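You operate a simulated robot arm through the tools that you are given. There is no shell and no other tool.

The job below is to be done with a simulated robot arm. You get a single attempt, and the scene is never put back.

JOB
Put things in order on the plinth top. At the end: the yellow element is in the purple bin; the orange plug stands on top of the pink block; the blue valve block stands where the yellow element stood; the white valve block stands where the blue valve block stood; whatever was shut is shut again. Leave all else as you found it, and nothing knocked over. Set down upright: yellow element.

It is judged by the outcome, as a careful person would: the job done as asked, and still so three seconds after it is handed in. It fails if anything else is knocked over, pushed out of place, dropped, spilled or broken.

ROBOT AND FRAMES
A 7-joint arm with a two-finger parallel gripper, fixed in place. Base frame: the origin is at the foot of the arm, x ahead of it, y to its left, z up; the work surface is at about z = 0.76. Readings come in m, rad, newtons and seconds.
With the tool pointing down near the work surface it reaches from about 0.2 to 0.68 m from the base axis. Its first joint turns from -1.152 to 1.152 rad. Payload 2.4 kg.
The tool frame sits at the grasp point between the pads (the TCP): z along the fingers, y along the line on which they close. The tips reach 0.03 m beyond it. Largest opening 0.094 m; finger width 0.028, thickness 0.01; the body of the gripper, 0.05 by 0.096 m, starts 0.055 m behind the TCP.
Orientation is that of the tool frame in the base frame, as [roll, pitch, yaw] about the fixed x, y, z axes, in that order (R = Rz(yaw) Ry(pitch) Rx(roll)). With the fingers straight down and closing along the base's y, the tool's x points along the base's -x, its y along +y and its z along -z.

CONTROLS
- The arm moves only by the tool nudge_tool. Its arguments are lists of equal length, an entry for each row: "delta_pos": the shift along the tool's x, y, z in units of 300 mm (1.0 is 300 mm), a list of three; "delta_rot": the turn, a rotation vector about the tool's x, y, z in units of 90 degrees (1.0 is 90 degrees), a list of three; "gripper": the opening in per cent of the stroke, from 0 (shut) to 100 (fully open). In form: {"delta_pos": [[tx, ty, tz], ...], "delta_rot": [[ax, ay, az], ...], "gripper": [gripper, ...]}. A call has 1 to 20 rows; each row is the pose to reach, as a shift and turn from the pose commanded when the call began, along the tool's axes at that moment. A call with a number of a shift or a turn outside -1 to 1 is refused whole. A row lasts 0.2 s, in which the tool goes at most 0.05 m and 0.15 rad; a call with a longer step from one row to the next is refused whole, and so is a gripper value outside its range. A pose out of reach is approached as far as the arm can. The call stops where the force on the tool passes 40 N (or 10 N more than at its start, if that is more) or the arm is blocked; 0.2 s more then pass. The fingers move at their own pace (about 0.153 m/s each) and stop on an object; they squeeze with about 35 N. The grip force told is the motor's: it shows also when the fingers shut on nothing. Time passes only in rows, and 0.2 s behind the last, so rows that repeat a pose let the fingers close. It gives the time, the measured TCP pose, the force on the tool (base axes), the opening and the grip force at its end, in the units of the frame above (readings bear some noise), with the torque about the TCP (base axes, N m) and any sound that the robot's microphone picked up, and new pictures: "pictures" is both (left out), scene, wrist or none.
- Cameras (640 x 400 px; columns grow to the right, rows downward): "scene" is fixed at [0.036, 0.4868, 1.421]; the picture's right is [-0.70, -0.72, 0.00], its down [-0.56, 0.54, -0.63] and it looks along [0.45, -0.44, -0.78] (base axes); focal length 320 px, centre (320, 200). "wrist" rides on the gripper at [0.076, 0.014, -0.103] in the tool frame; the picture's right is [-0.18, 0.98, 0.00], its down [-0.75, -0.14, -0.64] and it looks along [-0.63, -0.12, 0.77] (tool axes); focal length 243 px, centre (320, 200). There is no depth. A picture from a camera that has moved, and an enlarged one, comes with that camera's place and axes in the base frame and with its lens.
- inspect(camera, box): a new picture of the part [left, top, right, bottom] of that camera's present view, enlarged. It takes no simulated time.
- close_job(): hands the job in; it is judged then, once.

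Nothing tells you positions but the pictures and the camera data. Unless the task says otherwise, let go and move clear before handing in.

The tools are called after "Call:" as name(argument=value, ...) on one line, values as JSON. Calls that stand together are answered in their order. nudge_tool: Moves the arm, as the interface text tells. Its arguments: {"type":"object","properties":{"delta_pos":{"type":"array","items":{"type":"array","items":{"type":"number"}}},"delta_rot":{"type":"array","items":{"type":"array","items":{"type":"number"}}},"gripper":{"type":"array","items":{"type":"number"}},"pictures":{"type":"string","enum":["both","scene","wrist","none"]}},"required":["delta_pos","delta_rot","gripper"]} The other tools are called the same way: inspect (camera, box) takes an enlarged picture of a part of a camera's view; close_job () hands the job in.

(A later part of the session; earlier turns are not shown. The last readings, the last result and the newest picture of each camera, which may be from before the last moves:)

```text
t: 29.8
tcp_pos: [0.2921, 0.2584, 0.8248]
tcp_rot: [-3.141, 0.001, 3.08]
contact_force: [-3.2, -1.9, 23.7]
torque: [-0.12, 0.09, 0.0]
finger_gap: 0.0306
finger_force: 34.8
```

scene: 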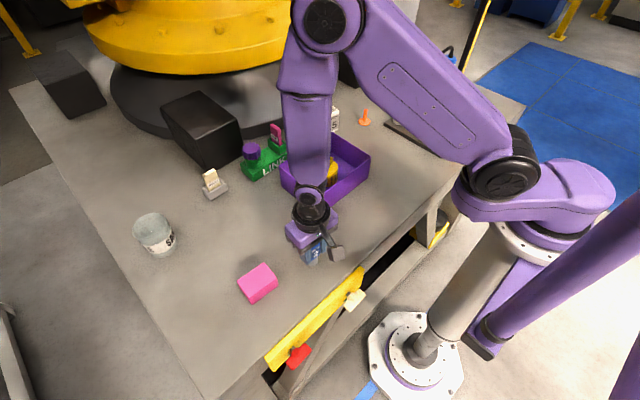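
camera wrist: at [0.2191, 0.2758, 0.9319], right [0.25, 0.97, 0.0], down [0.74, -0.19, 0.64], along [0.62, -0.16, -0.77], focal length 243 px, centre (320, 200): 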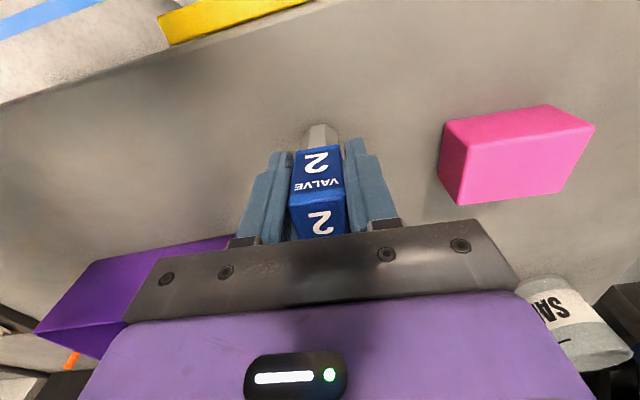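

Contact at the expected height. Easing off slightly, opening, and rising straight up.

Call:
nudge_tool(delta_pos=[[0, 0, -0.0025], [0, 0, -0.0025], [0, 0, -0.0025], [0, 0, -0.0025], [0, 0, -0.0025], [0, 0, -0.04], [0, 0, -0.12], [0, 0, -0.22], [0, 0, -0.34], [0, 0, -0.45], [0, 0, -0.45]], delta_rot=[[0, 0, 0], [0, 0, 0], [0, 0, 0], [0, 0, 0], [0, 0, 0], [0, 0, 0], [0, 0, 0], [0, 0, 0], [0, 0, 0], [0, 0, 0], [0, 0, 0]], gripper=[15, 40, 65, 75, 75, 75, 75, 75, 75, 75, 75], pictures="both")

Call:
inspect(camera="scene", box=[240, 180, 360, 290])

Call:
inspect(camera="wrist", box=[240, 20, 440, 160])

```text
t: 32.2
tcp_pos: [0.2934, 0.2592, 0.9598]
tcp_rot: [3.141, 0.001, 3.078]
contact_force: [0.1, -0.4, 0.1]
torque: [0.01, -0.03, 0.01]
finger_gap: 0.0704
finger_force: 0.1
camera wrist: at [0.2169, 0.2765, 1.0628], right [0.25, 0.97, 0.0], down [0.74, -0.19, 0.64], along [0.62, -0.16, -0.77], focal length 243 px, centre (320, 200)
```

scene: 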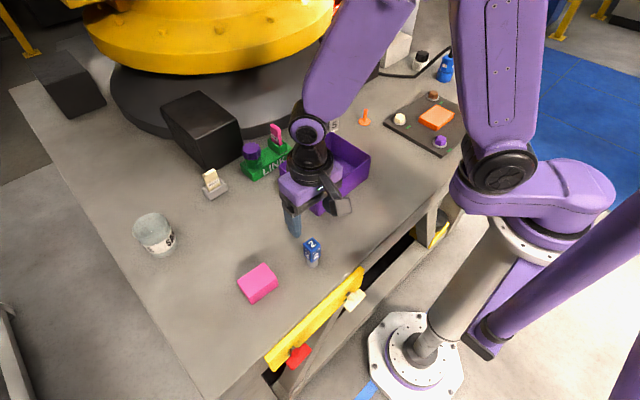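
wrist: 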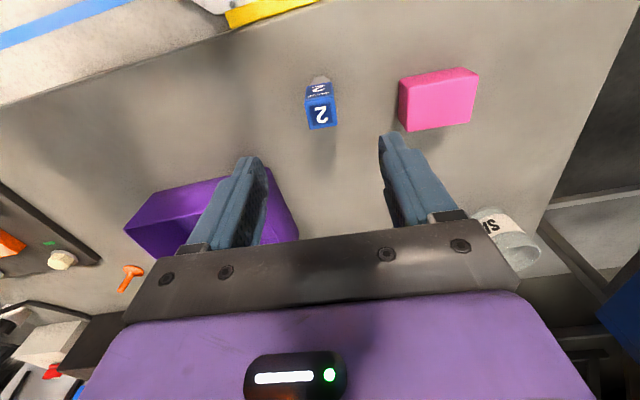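

```text
3.64 times, centred on (300, 235) of scene
camera zoom: at [0.036, 0.4868, 1.421], right [-0.7, -0.72, 0.0], down [-0.56, 0.54, -0.63], along [0.45, -0.44, -0.78], focal length 1163 px, centre (393, 73)
```

zoom: 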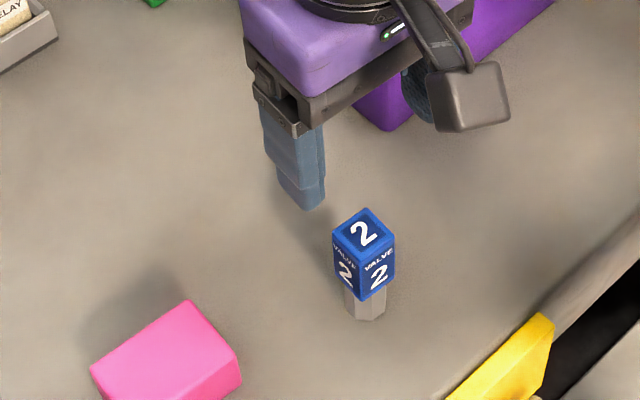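

```text
2.86 times, centred on (340, 90) of wrist
camera zoom: at [0.2169, 0.2765, 1.0628], right [0.25, 0.97, 0.0], down [0.74, -0.19, 0.64], along [0.62, -0.16, -0.77], focal length 693 px, centre (263, 514)
```

zoom: 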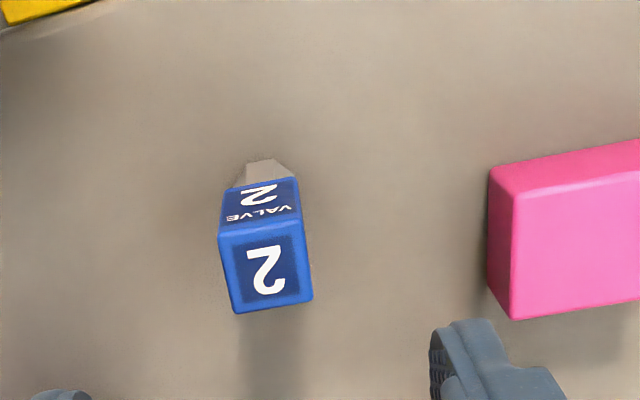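

The blue block stands upright where the yellow element was. Next the white block: moving over toward (0.54, -0.04) at a safe height, squaring the tool, to look at it closely.

Call:
nudge_tool(delta_pos=[[-0.06, -0.063, 0], [-0.16, -0.168, 0], [-0.26, -0.273, 0], [-0.36, -0.378, 0], [-0.46, -0.483, 0], [-0.56, -0.588, 0], [-0.66, -0.693, 0], [-0.76, -0.798, 0], [-0.85, -0.8925, 0], [-0.9, -0.945, 0], [-0.9, -0.945, 0]], delta_rot=[[0, 0, -0.01], [0, 0, -0.02], [0, 0, -0.03], [0, 0, -0.04], [0, 0, -0.04], [0, 0, -0.04], [0, 0, -0.04], [0, 0, -0.04], [0, 0, -0.04], [0, 0, -0.04], [0, 0, -0.04]], gripper=[65, 65, 65, 65, 65, 65, 65, 65, 65, 65, 65], pictures="both")

Call:
inspect(camera="wrist", box=[180, 80, 380, 240])

Call:
inspect(camera="scene", box=[260, 200, 360, 290])

```text
t: 34.6
tcp_pos: [0.5427, -0.0412, 0.9563]
tcp_rot: [3.141, 0.001, -3.14]
contact_force: [0.3, -0.8, -0.3]
torque: [0.02, 0.01, -0.02]
finger_gap: 0.061
finger_force: 0.1
camera wrist: at [0.4658, -0.0278, 1.0595], right [0.18, 0.98, 0.0], down [0.75, -0.14, 0.64], along [0.63, -0.12, -0.77], focal length 243 px, centre (320, 200)
```

scene: 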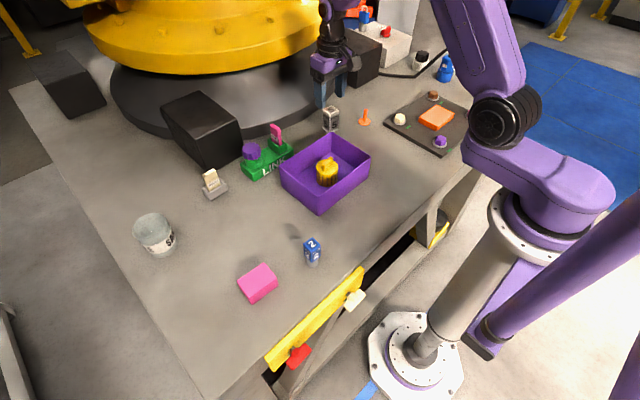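
wrist: 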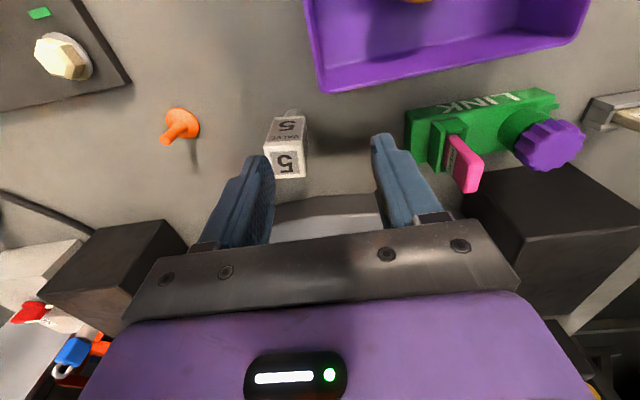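

```text
2.50 times, centred on (280, 160) of wrist
camera zoom: at [0.4658, -0.0278, 1.0595], right [0.18, 0.98, 0.0], down [0.75, -0.14, 0.64], along [0.63, -0.12, -0.77], focal length 606 px, centre (420, 300)
```

zoom: 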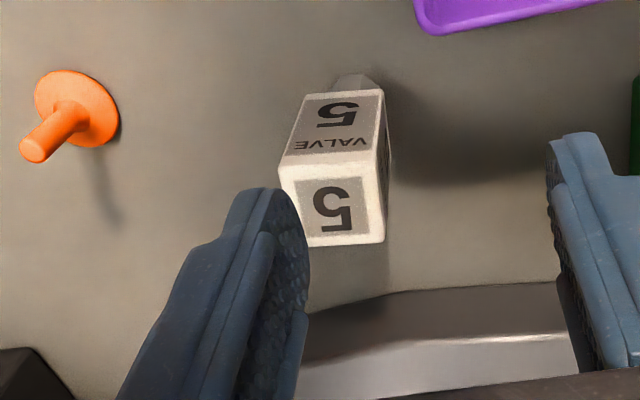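

```text
4.44 times, centred on (310, 245) of scene
camera zoom: at [0.0361, 0.4868, 1.421], right [-0.7, -0.72, 0.0], down [-0.56, 0.54, -0.63], along [0.45, -0.44, -0.78], focal length 1421 px, centre (364, 0)
```

zoom: 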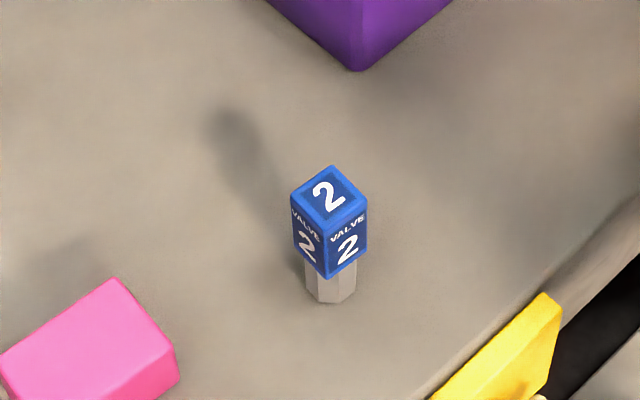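

The white block is near (0.576, -0.080), turned about -5°, with its top near z 0.86 and a body about 36 mm wide. I'll centre over it with a wider opening and check again before descending.

Call:
nudge_tool(delta_pos=[[-0.05, -0.06, 0], [-0.09, -0.11, 0], [-0.109, -0.131, 0.03], [-0.109, -0.131, 0.08], [-0.109, -0.131, 0.08]], delta_rot=[[0, 0, 0.02], [0, 0, 0.055], [0, 0, 0.055], [0, 0, 0.055], [0, 0, 0.055]], gripper=[85, 85, 85, 85, 85], pictures="both")

Call:
inspect(camera="wrist", box=[220, 60, 440, 240])

Call:
inspect(camera="scene", box=[290, 60, 390, 150])

```text
t: 35.8
tcp_pos: [0.5753, -0.0804, 0.9343]
tcp_rot: [3.141, -0.001, 3.055]
contact_force: [0.2, 0.6, 0.2]
torque: [0.04, 0.01, -0.02]
finger_gap: 0.0797
finger_force: 0.1
camera wrist: at [0.501, -0.0594, 1.037], right [0.27, 0.96, 0.0], down [0.74, -0.21, 0.64], along [0.62, -0.17, -0.77], focal length 243 px, centre (320, 200)
```

scene: 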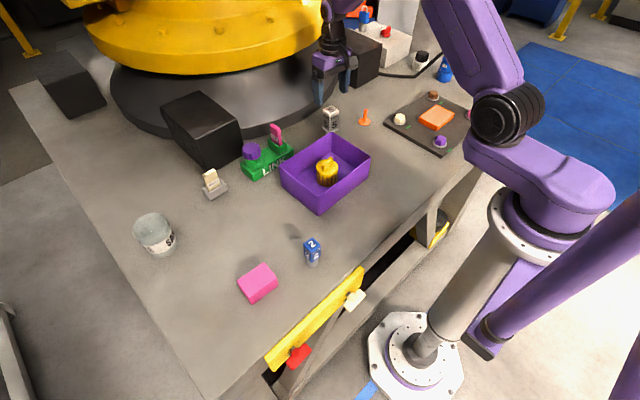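
wrist: 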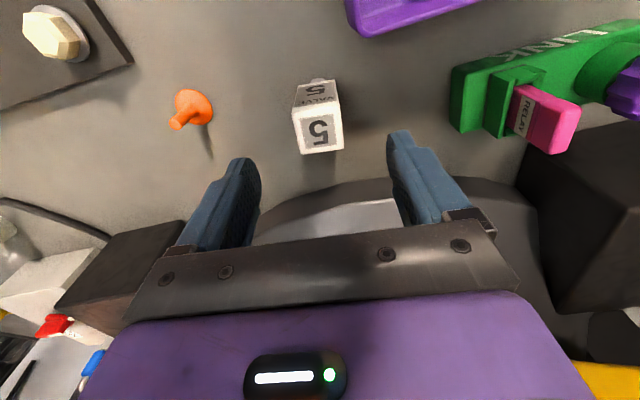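

```text
2.22 times, centred on (330, 150) of wrist
camera zoom: at [0.501, -0.0594, 1.037], right [0.27, 0.96, 0.0], down [0.74, -0.21, 0.64], along [0.62, -0.17, -0.77], focal length 539 px, centre (298, 311)
```

zoom: 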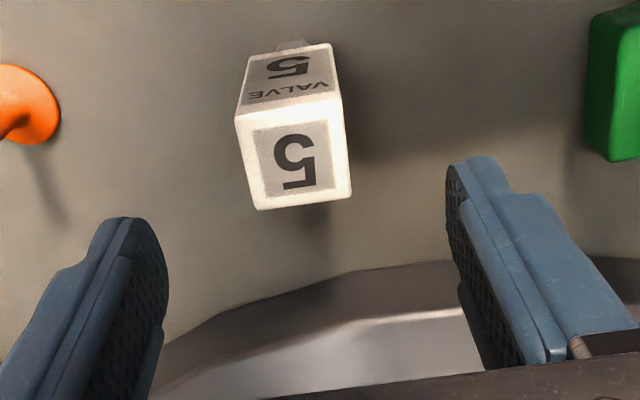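

```text
4.44 times, centred on (340, 105) of scene
camera zoom: at [0.0361, 0.4868, 1.421], right [-0.7, -0.72, 0.0], down [-0.56, 0.54, -0.63], along [0.45, -0.44, -0.78], focal length 1421 px, centre (231, 622)
```

zoom: 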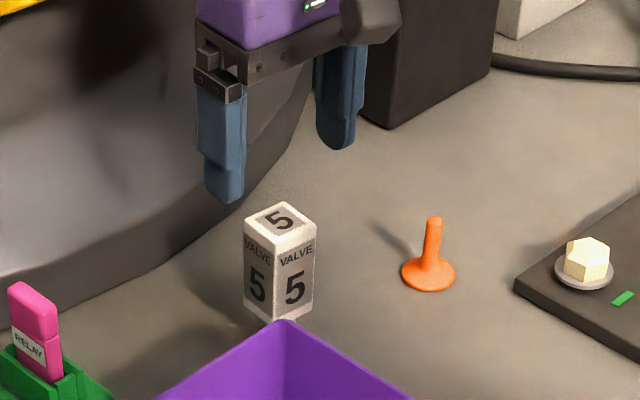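

The tool is centred and aligned over the white block. Descending to grip the white body around z 0.832.

Call:
nudge_tool(delta_pos=[[0, 0, 0.08], [0, 0, 0.16], [0, 0, 0.24], [0, 0, 0.31], [0, 0, 0.343], [0, 0, 0.343]], delta_rot=[[0, 0, 0], [0, 0, 0], [0, 0, 0], [0, 0, 0], [0, 0, 0], [0, 0, 0]], gripper=[85, 85, 85, 85, 85, 85], pictures="both")

Call:
inspect(camera="scene", box=[290, 60, 390, 150])

```text
t: 37.2
tcp_pos: [0.576, -0.0803, 0.8331]
tcp_rot: [3.141, 0.002, 3.056]
contact_force: [0.0, -0.4, 0.6]
torque: [0.0, -0.02, 0.02]
finger_gap: 0.0801
finger_force: 0.1
camera wrist: at [0.5013, -0.0596, 0.9353], right [0.27, 0.96, 0.0], down [0.74, -0.21, 0.64], along [0.62, -0.17, -0.77], focal length 243 px, centre (320, 200)
```

scene: 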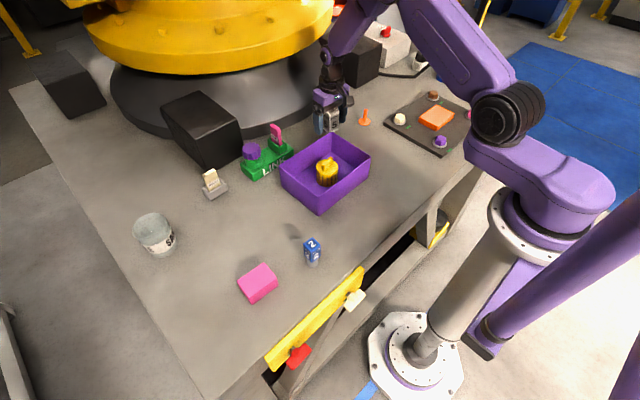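
wrist: 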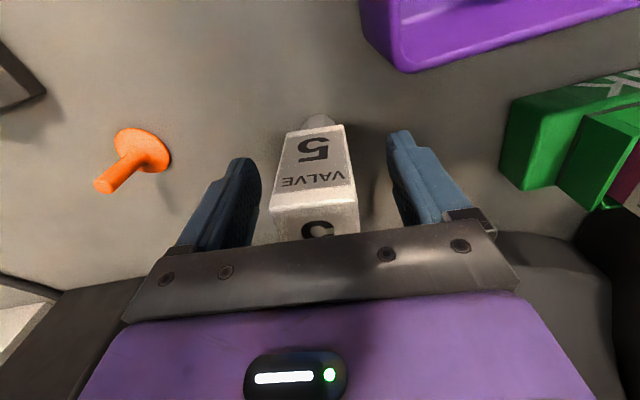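

```text
4.44 times, centred on (340, 105) of scene
camera zoom: at [0.0361, 0.4868, 1.421], right [-0.7, -0.72, 0.0], down [-0.56, 0.54, -0.63], along [0.45, -0.44, -0.78], focal length 1421 px, centre (231, 622)
```

zoom: 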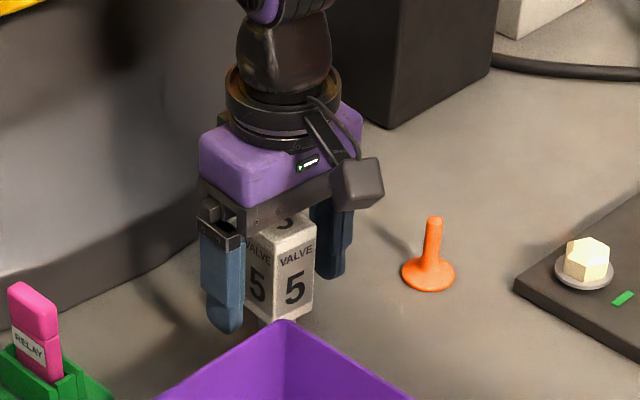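

The white block is between the pads. Closing.

Call:
nudge_tool(delta_pos=[[0, 0, 0], [0, 0, 0], [0, 0, 0], [0, 0, 0], [0, 0, 0]], delta_rot=[[0, 0, 0], [0, 0, 0], [0, 0, 0], [0, 0, 0], [0, 0, 0]], gripper=[65, 50, 35, 20, 20], pictures="wrist")

Call:
inspect(camera="wrist", box=[220, 80, 420, 240])

```text
t: 38.4
tcp_pos: [0.5759, -0.0792, 0.833]
tcp_rot: [3.141, 0.0, 3.054]
contact_force: [1.3, -1.0, 0.6]
torque: [-0.03, -0.06, -0.02]
finger_gap: 0.0394
finger_force: 34.8
camera wrist: at [0.5013, -0.0596, 0.9355], right [0.27, 0.96, 0.0], down [0.74, -0.21, 0.64], along [0.62, -0.17, -0.77], focal length 243 px, centre (320, 200)
```

wrist: 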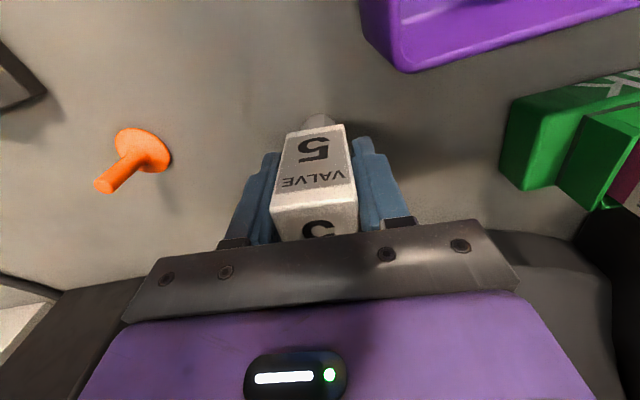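

```text
2.50 times, centred on (320, 160) of wrist
camera zoom: at [0.5013, -0.0596, 0.9355], right [0.27, 0.96, 0.0], down [0.74, -0.21, 0.64], along [0.62, -0.17, -0.77], focal length 606 px, centre (320, 300)
```

zoom: 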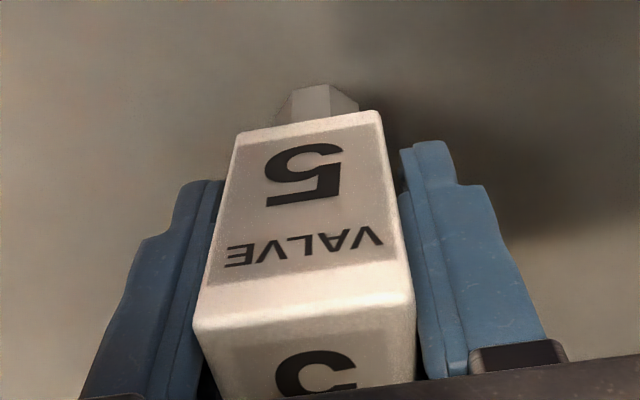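

White block gripped (39 mm). Lifting straight up clear of the bin, then carrying it to the blue block's old spot at (0.3155, -0.201).

Call:
nudge_tool(delta_pos=[[0, 0, -0.05], [0, 0, -0.15], [0, 0, -0.28], [0, 0, -0.4], [0, 0, -0.433], [0.08, -0.046, -0.433], [0.2, -0.115, -0.433], [0.32, -0.184, -0.433], [0.44, -0.2525, -0.433], [0.56, -0.321, -0.433], [0.68, -0.39, -0.433], [0.78, -0.448, -0.433], [0.834, -0.4785, -0.433], [0.834, -0.4785, -0.433]], delta_rot=[[0, 0, 0], [0, 0, 0], [0, 0, 0], [0, 0, 0], [0, 0, 0], [0, 0, 0], [0, 0, 0], [0, 0, 0], [0, 0, 0], [0, 0, 0], [0, 0, 0], [0, 0, 0], [0, 0, 0], [0, 0, 0]], gripper=[20, 20, 20, 20, 20, 20, 20, 20, 20, 20, 20, 20, 20, 20], pictures="both")

Call:
inspect(camera="wrist", box=[180, 60, 420, 240])

Call:
inspect(camera="scene", box=[370, 80, 490, 180])

```text
t: 41.4
tcp_pos: [0.3135, -0.2025, 0.9615]
tcp_rot: [3.141, -0.001, 3.055]
contact_force: [0.3, 0.7, -3.3]
torque: [0.05, 0.01, 0.01]
finger_gap: 0.0391
finger_force: 35.0
camera wrist: at [0.2383, -0.181, 1.0645], right [0.27, 0.96, 0.0], down [0.74, -0.21, 0.64], along [0.62, -0.17, -0.77], focal length 243 px, centre (320, 200)
```

scene: 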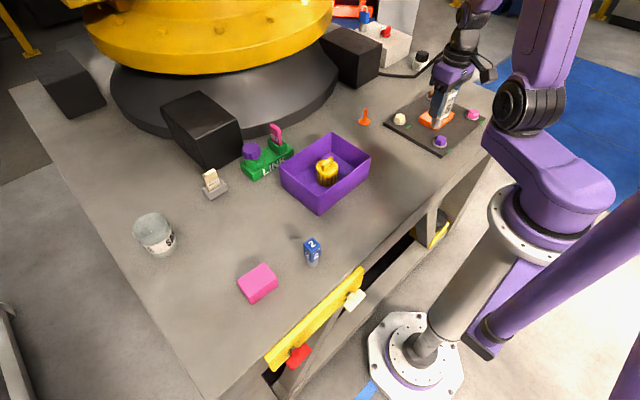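
wrist: 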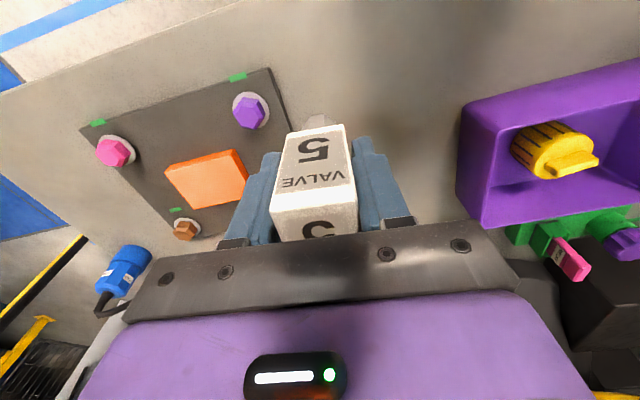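

```text
2.22 times, centred on (300, 150) of wrist
camera zoom: at [0.2383, -0.181, 1.0645], right [0.27, 0.96, 0.0], down [0.74, -0.21, 0.64], along [0.62, -0.17, -0.77], focal length 539 px, centre (364, 311)
```

zoom: 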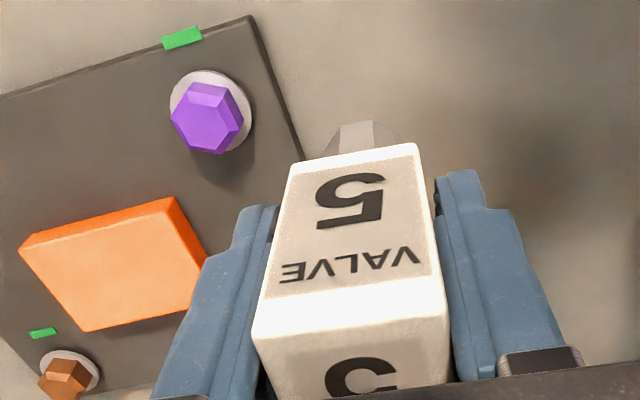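

```text
4.00 times, centred on (430, 130) of scene
camera zoom: at [0.0361, 0.4868, 1.421], right [-0.7, -0.72, 0.0], down [-0.56, 0.54, -0.63], along [0.45, -0.44, -0.78], focal length 1279 px, centre (-120, 480)
```

zoom: 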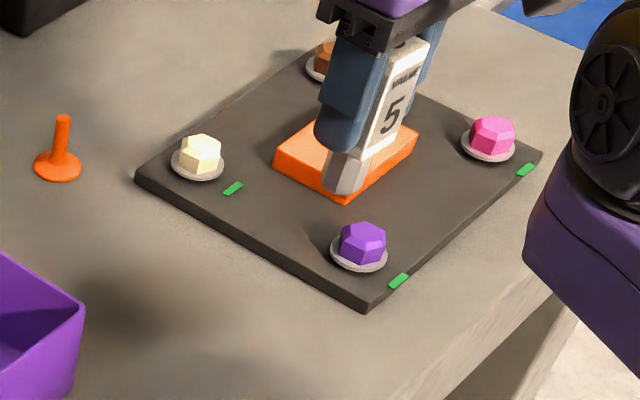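

The white block hangs over the blue block's spot, clear of the board. Lowering to just above the surface and then creeping to contact.

Call:
nudge_tool(delta_pos=[[0, 0, 0.08], [0, 0, 0.16], [0, 0, 0.24], [0, 0, 0.32], [0, 0, 0.39], [0, 0, 0.424], [0, 0, 0.424]], delta_rot=[[0, 0, 0], [0, 0, 0], [0, 0, 0], [0, 0, 0], [0, 0, 0], [0, 0, 0], [0, 0, 0]], gripper=[20, 20, 20, 20, 20, 20, 20], pictures="both")

Call:
inspect(camera="scene", box=[390, 110, 470, 170])

```text
t: 43.0
tcp_pos: [0.3146, -0.201, 0.8343]
tcp_rot: [3.14, 0.0, 3.054]
contact_force: [0.1, 0.5, -2.4]
torque: [0.03, -0.01, 0.02]
finger_gap: 0.0393
finger_force: 35.0
camera wrist: at [0.2402, -0.1808, 0.9375], right [0.27, 0.96, 0.0], down [0.74, -0.21, 0.64], along [0.62, -0.17, -0.77], focal length 243 px, centre (320, 200)
```

scene: 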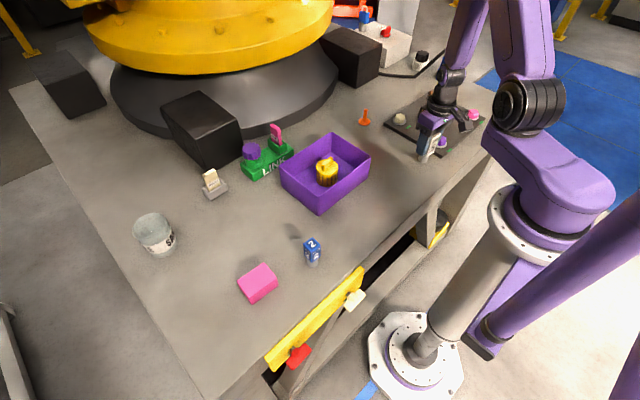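
wrist: 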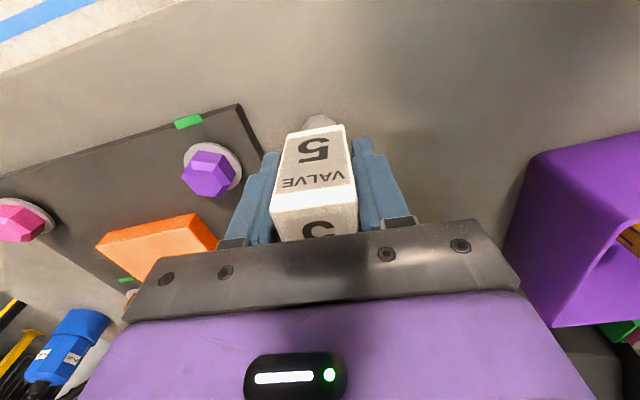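

```text
6.67 times, centred on (430, 140) of scene
camera zoom: at [0.0361, 0.4868, 1.421], right [-0.7, -0.72, 0.0], down [-0.56, 0.54, -0.63], along [0.45, -0.44, -0.78], focal length 2132 px, centre (-413, 600)
```

zoom: 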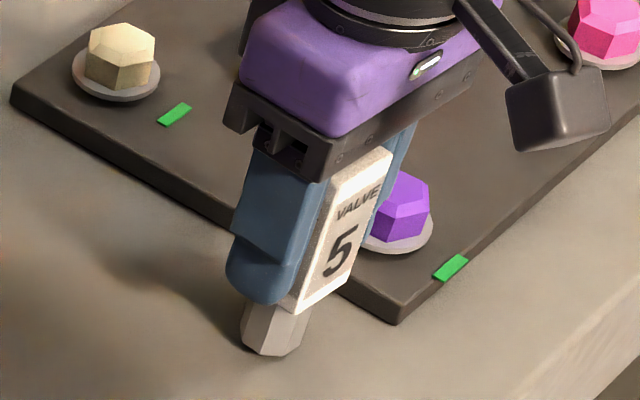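

The stem lines up with where the blue block's stem stood. Creeping down to contact.

Call:
nudge_tool(delta_pos=[[0, 0, 0.003], [0, 0, 0.006], [0, 0, 0.006]], delta_rot=[[0, 0, 0], [0, 0, 0], [0, 0, 0]], gripper=[20, 20, 20], pictures="none")

Call:
nudge_tool(delta_pos=[[0, 0, 0.003], [0, 0, 0.003]], delta_rot=[[0, 0, 0], [0, 0, 0]], gripper=[20, 20], pictures="none")

```text
t: 43.8
tcp_pos: [0.3153, -0.2019, 0.8339]
tcp_rot: [3.141, 0.0, 3.053]
contact_force: [0.8, -0.6, -2.6]
torque: [0.01, -0.02, -0.01]
finger_gap: 0.0394
finger_force: 34.6
```

```text
t: 44.4
tcp_pos: [0.3139, -0.2018, 0.8321]
tcp_rot: [-3.141, 0.001, 3.054]
contact_force: [-1.8, 0.8, 27.1]
torque: [0.06, 0.2, -0.05]
finger_gap: 0.0388
finger_force: 35.2
```

Contact made. Easing off, opening just enough to clear the board items, and rising.

Call:
nudge_tool(delta_pos=[[0, 0, -0.0025], [0, 0, -0.0025], [0, 0, -0.0025], [0, 0, -0.0025], [0, 0, -0.0025], [0, 0, -0.04], [0, 0, -0.12], [0, 0, -0.22], [0, 0, -0.34], [0, 0, -0.45], [0, 0, -0.45]], delta_rot=[[0, 0, 0], [0, 0, 0], [0, 0, 0], [0, 0, 0], [0, 0, 0], [0, 0, 0], [0, 0, 0], [0, 0, 0], [0, 0, 0], [0, 0, 0], [0, 0, 0]], gripper=[20, 45, 65, 68, 68, 68, 68, 68, 68, 68, 68], pictures="both")

Call:
inspect(camera="scene", box=[390, 110, 470, 170])

Call:
inspect(camera="wrist", box=[220, 20, 440, 180])

```text
t: 46.8
tcp_pos: [0.3139, -0.2037, 0.9684]
tcp_rot: [-3.141, 0.0, 3.054]
contact_force: [-0.2, 0.2, -0.4]
torque: [0.02, -0.05, 0.02]
finger_gap: 0.0637
finger_force: 0.1
camera wrist: at [0.2398, -0.1835, 1.0706], right [0.27, 0.96, 0.0], down [0.74, -0.21, 0.64], along [0.62, -0.17, -0.77], focal length 243 px, centre (320, 200)
```

scene: 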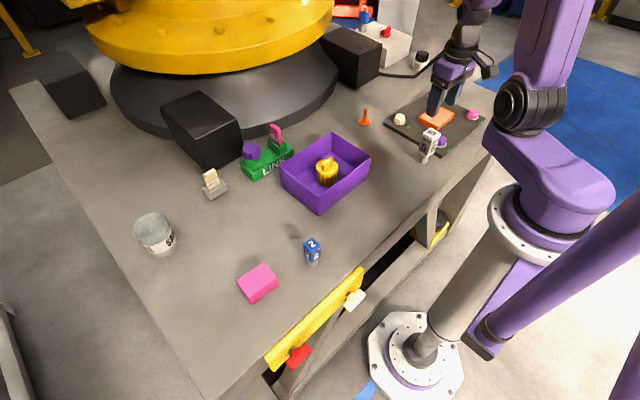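
wrist: 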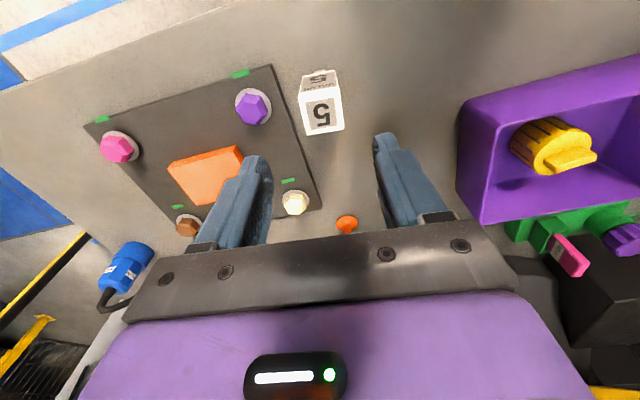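

```text
6.67 times, centred on (430, 140) of scene
camera zoom: at [0.036, 0.4868, 1.421], right [-0.7, -0.72, 0.0], down [-0.56, 0.54, -0.63], along [0.45, -0.44, -0.78], focal length 2132 px, centre (-413, 600)
```

zoom: 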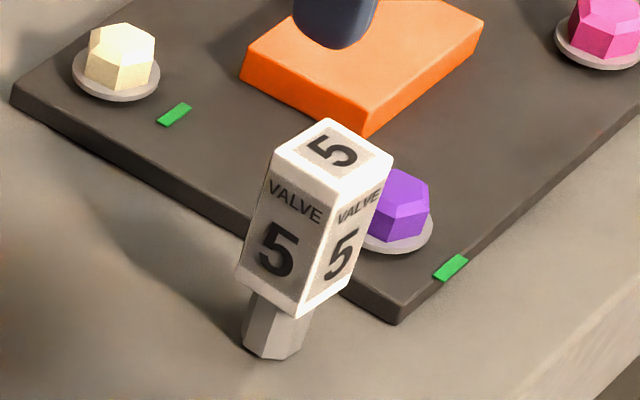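

```text
2.50 times, centred on (330, 100) of wrist
camera zoom: at [0.2398, -0.1835, 1.0706], right [0.27, 0.96, 0.0], down [0.74, -0.21, 0.64], along [0.62, -0.17, -0.77], focal length 606 px, centre (295, 450)
```

zoom: 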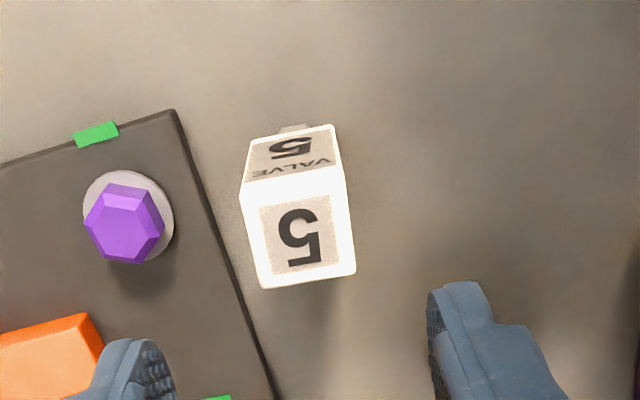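

The white block stands exactly where the blue one did. Last item is the orange plug near (0.5527, -0.2195), with its stem top near z 0.812: moving above it with the tool squared and partly closed.

Call:
nudge_tool(delta_pos=[[-0.07, 0.001, 0], [-0.18, 0.002, 0], [-0.3, 0.003, 0], [-0.42, 0.004, 0], [-0.54, 0.005, 0], [-0.65, 0.006, 0], [-0.75, 0.008, 0.03], [-0.795, 0.008, 0.08], [-0.795, 0.008, 0.123], [-0.795, 0.008, 0.123]], delta_rot=[[0, 0, -0.01], [0, 0, -0.03], [0, 0, -0.055], [0, 0, -0.055], [0, 0, -0.055], [0, 0, -0.055], [0, 0, -0.055], [0, 0, -0.055], [0, 0, -0.055], [0, 0, -0.055]], gripper=[60, 55, 55, 55, 55, 55, 55, 55, 55, 55], pictures="both")

Call:
inspect(camera="wrist", box=[220, 40, 420, 200])

Call:
inspect(camera="scene", box=[330, 70, 410, 140])

```text
t: 49.0
tcp_pos: [0.553, -0.2183, 0.929]
tcp_rot: [3.142, 0.001, -3.141]
contact_force: [0.4, -0.8, 0.1]
torque: [0.0, 0.01, -0.02]
finger_gap: 0.0516
finger_force: 0.0
camera wrist: at [0.4767, -0.2061, 1.0314], right [0.18, 0.98, 0.0], down [0.75, -0.14, 0.64], along [0.63, -0.12, -0.77], focal length 243 px, centre (320, 200)
```

scene: 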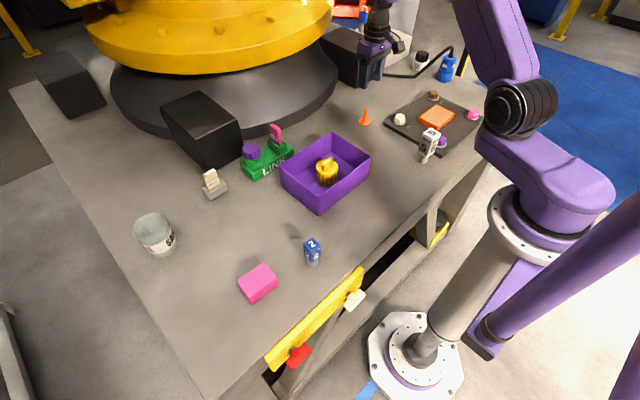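
wrist: 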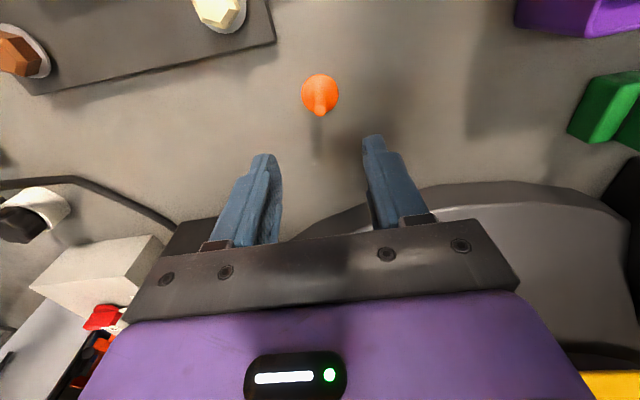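

```text
2.50 times, centred on (320, 120) of wrist
camera zoom: at [0.4767, -0.2061, 1.0314], right [0.18, 0.98, 0.0], down [0.75, -0.14, 0.64], along [0.63, -0.12, -0.77], focal length 606 px, centre (320, 400)
```

zoom: 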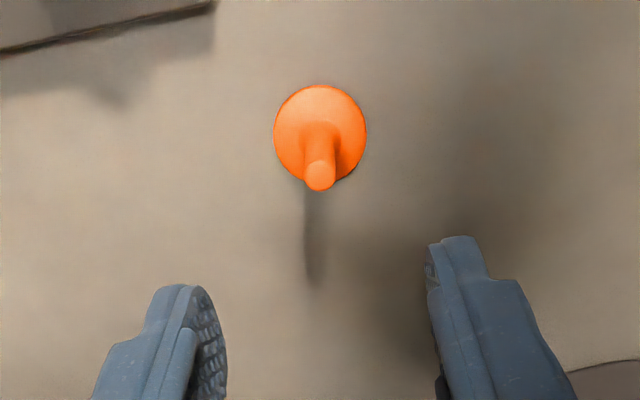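

```text
5.71 times, centred on (370, 105) of scene
camera zoom: at [0.0361, 0.4868, 1.421], right [-0.7, -0.72, 0.0], down [-0.56, 0.54, -0.63], along [0.45, -0.44, -0.78], focal length 1827 px, centre (34, 743)
```

zoom: 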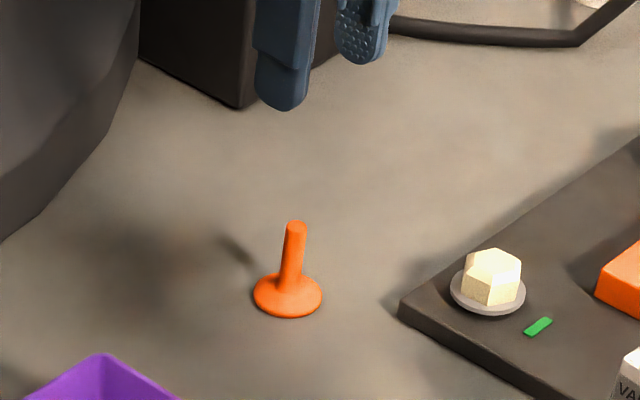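

The plug's centre is at (0.553, -0.2205) and it stands upright. Descending around its stem, keeping the tips just above the disc.

Call:
nudge_tool(delta_pos=[[0, -0.005, 0.08], [0, -0.005, 0.17], [0, -0.005, 0.26], [0, -0.005, 0.34], [0, -0.005, 0.39], [0, -0.005, 0.41], [0, -0.005, 0.41]], delta_rot=[[0, 0, 0], [0, 0, 0], [0, 0, 0], [0, 0, 0], [0, 0, 0], [0, 0, 0], [0, 0, 0]], gripper=[55, 55, 55, 55, 55, 55, 55], pictures="both")

Call:
inspect(camera="wrist", box=[220, 80, 420, 240])

Call:
inspect(camera="scene", box=[330, 70, 410, 140])

```text
t: 50.6
tcp_pos: [0.5529, -0.2204, 0.8075]
tcp_rot: [3.14, 0.0, 3.141]
contact_force: [-0.3, -0.5, -0.3]
torque: [0.01, 0.01, 0.0]
finger_gap: 0.0514
finger_force: 0.1
camera wrist: at [0.4765, -0.208, 0.9101], right [0.18, 0.98, 0.0], down [0.75, -0.14, 0.64], along [0.63, -0.12, -0.77], focal length 243 px, centre (320, 200)
```

scene: 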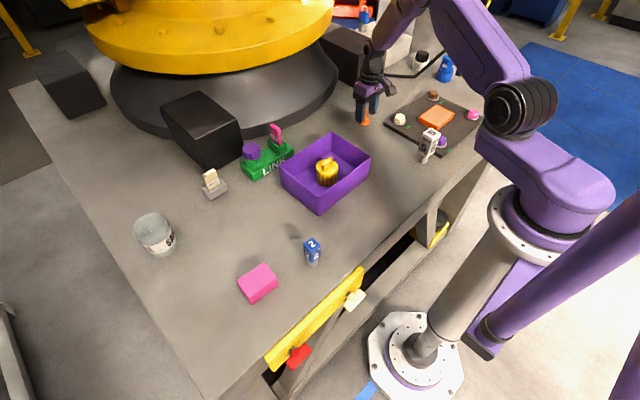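
wrist: 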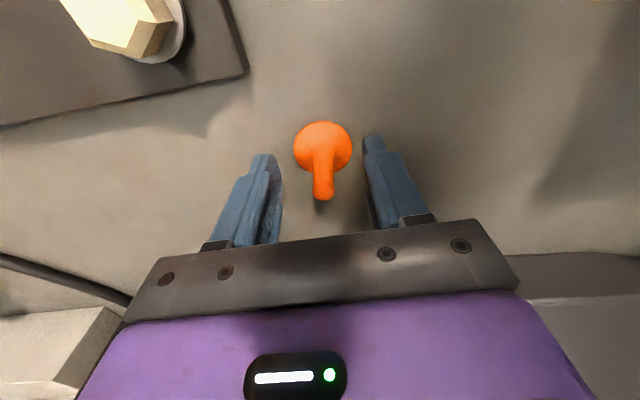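

```text
2.50 times, centred on (320, 160) of wrist
camera zoom: at [0.4765, -0.208, 0.9101], right [0.18, 0.98, 0.0], down [0.75, -0.14, 0.64], along [0.63, -0.12, -0.77], focal length 606 px, centre (320, 300)
```

zoom: 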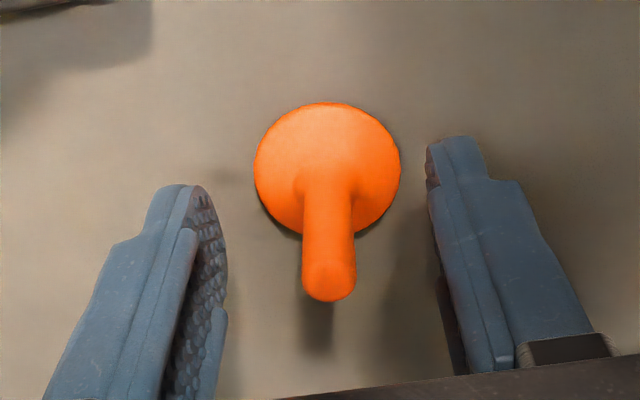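

```text
5.71 times, centred on (370, 105) of scene
camera zoom: at [0.036, 0.4868, 1.421], right [-0.7, -0.72, 0.0], down [-0.56, 0.54, -0.63], along [0.45, -0.44, -0.78], focal length 1827 px, centre (34, 743)
```

zoom: 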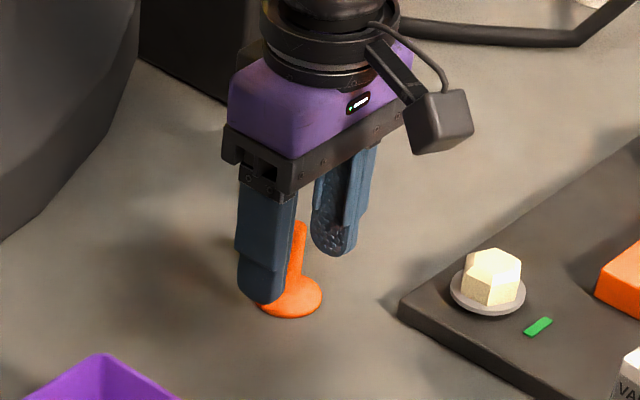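

The stem is between the pads, about 1.5 mm off centre; I'll correct that and close slowly on the stem.

Call:
nudge_tool(delta_pos=[[0, 0.005, 0], [0, 0.005, 0], [0, 0.005, 0], [0, 0.005, 0], [0, 0.005, 0], [0, 0.005, 0]], delta_rot=[[0, 0, 0], [0, 0, 0], [0, 0, 0], [0, 0, 0], [0, 0, 0], [0, 0, 0]], gripper=[45, 32, 22, 12, 3, 3], pictures="both")

Call:
inspect(camera="wrist", box=[220, 80, 420, 240])

Call:
inspect(camera="scene", box=[330, 70, 410, 140])

```text
t: 52.0
tcp_pos: [0.5522, -0.2179, 0.807]
tcp_rot: [3.141, 0.0, 3.14]
contact_force: [-0.1, -0.1, 1.1]
torque: [0.02, -0.04, 0.01]
finger_gap: 0.0097
finger_force: 35.1
camera wrist: at [0.4763, -0.2064, 0.9099], right [0.18, 0.98, 0.0], down [0.75, -0.14, 0.64], along [0.63, -0.12, -0.77], focal length 243 px, centre (320, 200)
```

scene: 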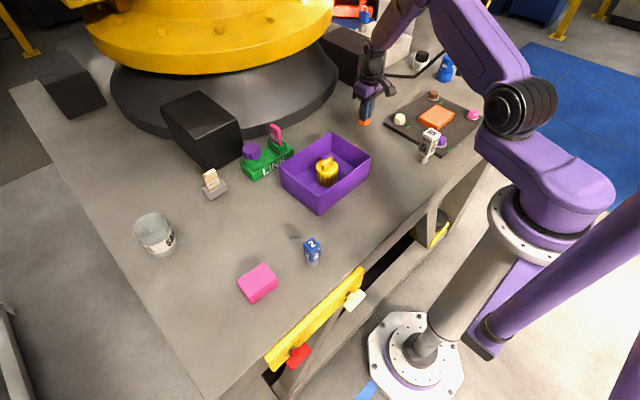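
wrist: 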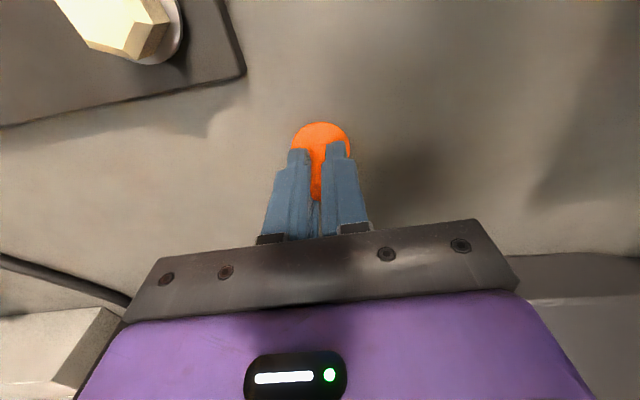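

```text
2.50 times, centred on (320, 160) of wrist
camera zoom: at [0.4763, -0.2064, 0.9099], right [0.18, 0.98, 0.0], down [0.75, -0.14, 0.64], along [0.63, -0.12, -0.77], focal length 606 px, centre (320, 300)
```

zoom: 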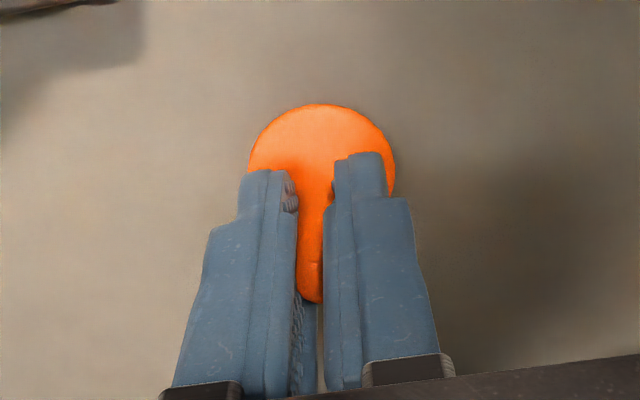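

```text
5.71 times, centred on (370, 105) of scene
camera zoom: at [0.036, 0.4868, 1.421], right [-0.7, -0.72, 0.0], down [-0.56, 0.54, -0.63], along [0.45, -0.44, -0.78], focal length 1827 px, centre (34, 743)
```

zoom: 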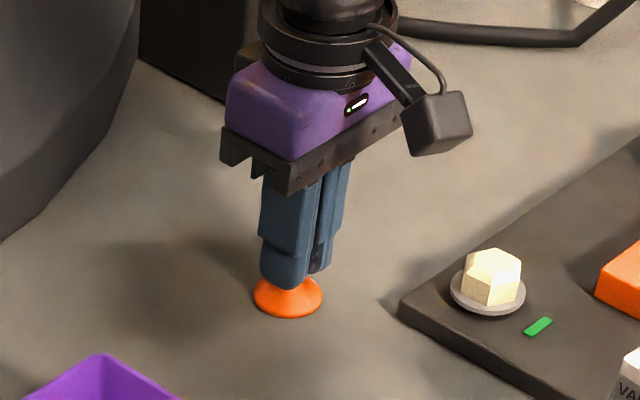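

The plug is gripped by its stem (9.7 mm). Before carrying it I'll take a sharp look at the pink block from the fixed camera to pin down its top face.

Call:
inspect(camera="scene", box=[225, 250, 290, 315])

Call:
nudge_tool(delta_pos=[[0, 0, -0.05], [0, 0, -0.15], [0, 0, -0.3], [0, 0, -0.45], [0, 0, -0.5], [0, 0, -0.5]], delta_rot=[[0, 0, 0], [0, 0, 0], [0, 0, 0], [0, 0, 0], [0, 0, 0], [0, 0, 0]], gripper=[3, 3, 3, 3, 3, 3], pictures="both")

Call:
inspect(camera="scene", box=[330, 30, 430, 120])

```text
6.15 times, centred on (258, 282) of scene
camera zoom: at [0.036, 0.4868, 1.421], right [-0.7, -0.72, 0.0], down [-0.56, 0.54, -0.63], along [0.45, -0.44, -0.78], focal length 1968 px, centre (705, -308)
```

zoom: 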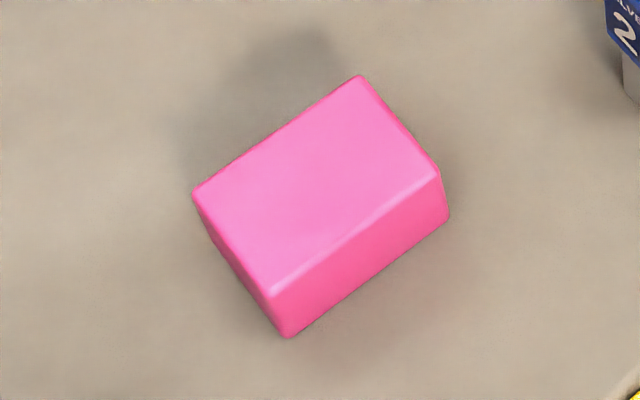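

```text
t: 53.4
tcp_pos: [0.5526, -0.2194, 0.9588]
tcp_rot: [-3.142, 0.0, 3.142]
contact_force: [0.4, 0.5, -0.2]
torque: [-0.01, 0.01, -0.02]
finger_gap: 0.0098
finger_force: 34.6
camera wrist: at [0.4763, -0.2064, 1.0618], right [0.18, 0.98, 0.0], down [0.75, -0.14, 0.64], along [0.63, -0.12, -0.77], focal length 243 px, centre (320, 200)
```

scene: 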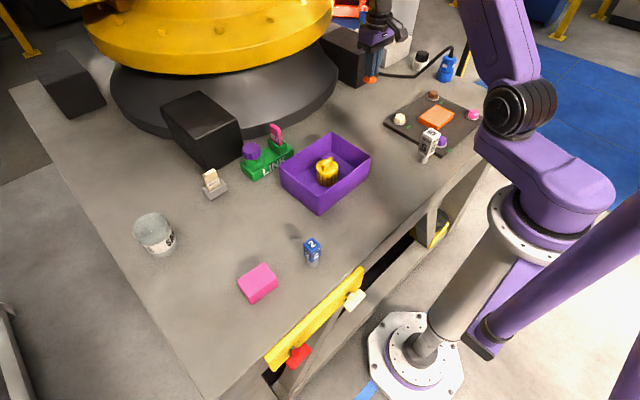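
wrist: 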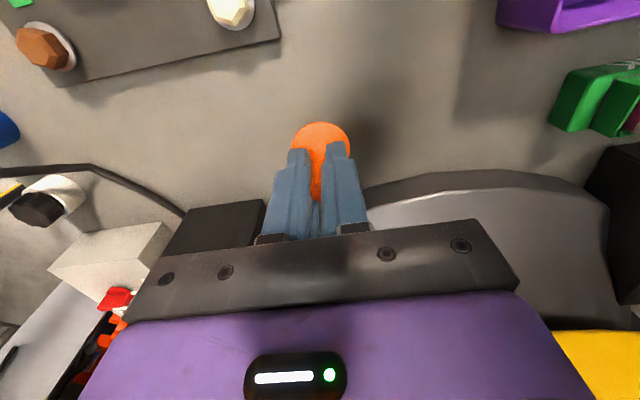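

```text
4.44 times, centred on (380, 75) of scene
camera zoom: at [0.036, 0.4868, 1.421], right [-0.7, -0.72, 0.0], down [-0.56, 0.54, -0.63], along [0.45, -0.44, -0.78], focal length 1421 px, centre (53, 756)
```

zoom: 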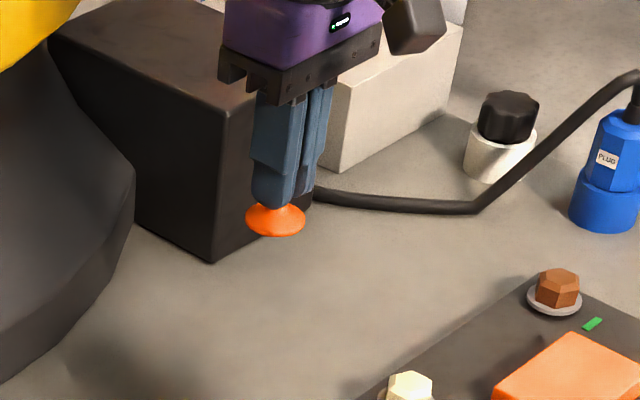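

Lifted cleanly. I also notice a far cylinder labelled "PLUG" and some orange items further back, so I'll check those areas to be sure I hold the right orange plug.

Call:
inspect(camera="scene", box=[320, 0, 480, 100])

Call:
inspect(camera="scene", box=[380, 80, 500, 160])

Call:
inspect(camera="wrist", box=[0, 160, 280, 360])

```text
4.00 times, centred on (400, 50) of scene
camera zoom: at [0.036, 0.4868, 1.421], right [-0.7, -0.72, 0.0], down [-0.56, 0.54, -0.63], along [0.45, -0.44, -0.78], focal length 1279 px, centre (0, 800)
```

zoom: 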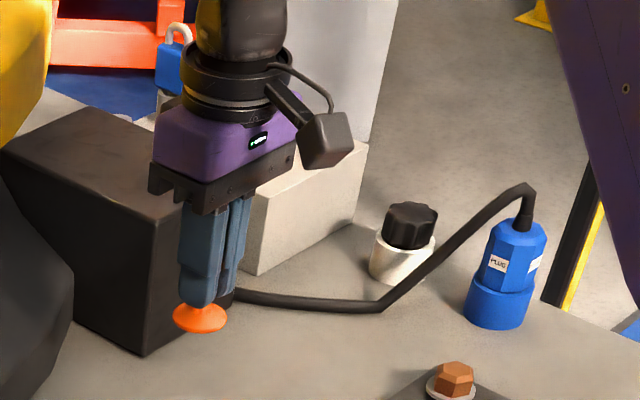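

```text
5.00 times, centred on (440, 120) of scene
camera zoom: at [0.036, 0.4868, 1.421], right [-0.7, -0.72, 0.0], down [-0.56, 0.54, -0.63], along [0.45, -0.44, -0.78], focal length 1599 px, centre (-280, 600)
```

zoom: 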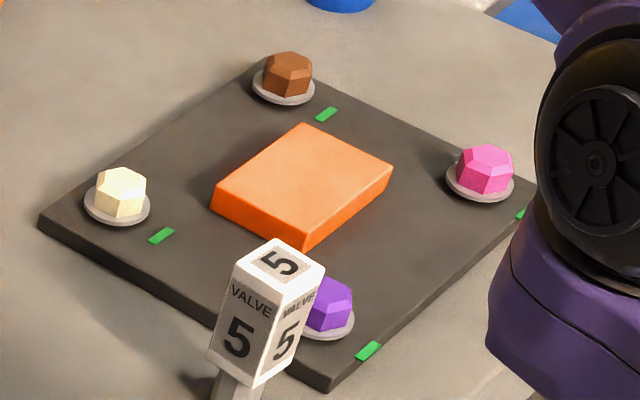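

```text
2.00 times, centred on (140, 260) of wrist
camera zoom: at [0.4763, -0.2064, 1.0618], right [0.18, 0.98, 0.0], down [0.75, -0.14, 0.64], along [0.63, -0.12, -0.77], focal length 485 px, centre (680, 80)
```

zoom: 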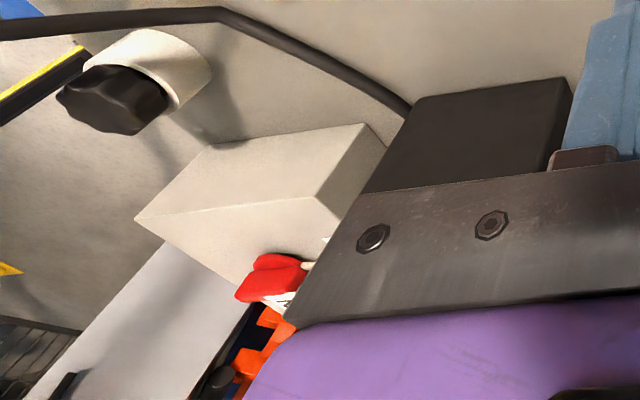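

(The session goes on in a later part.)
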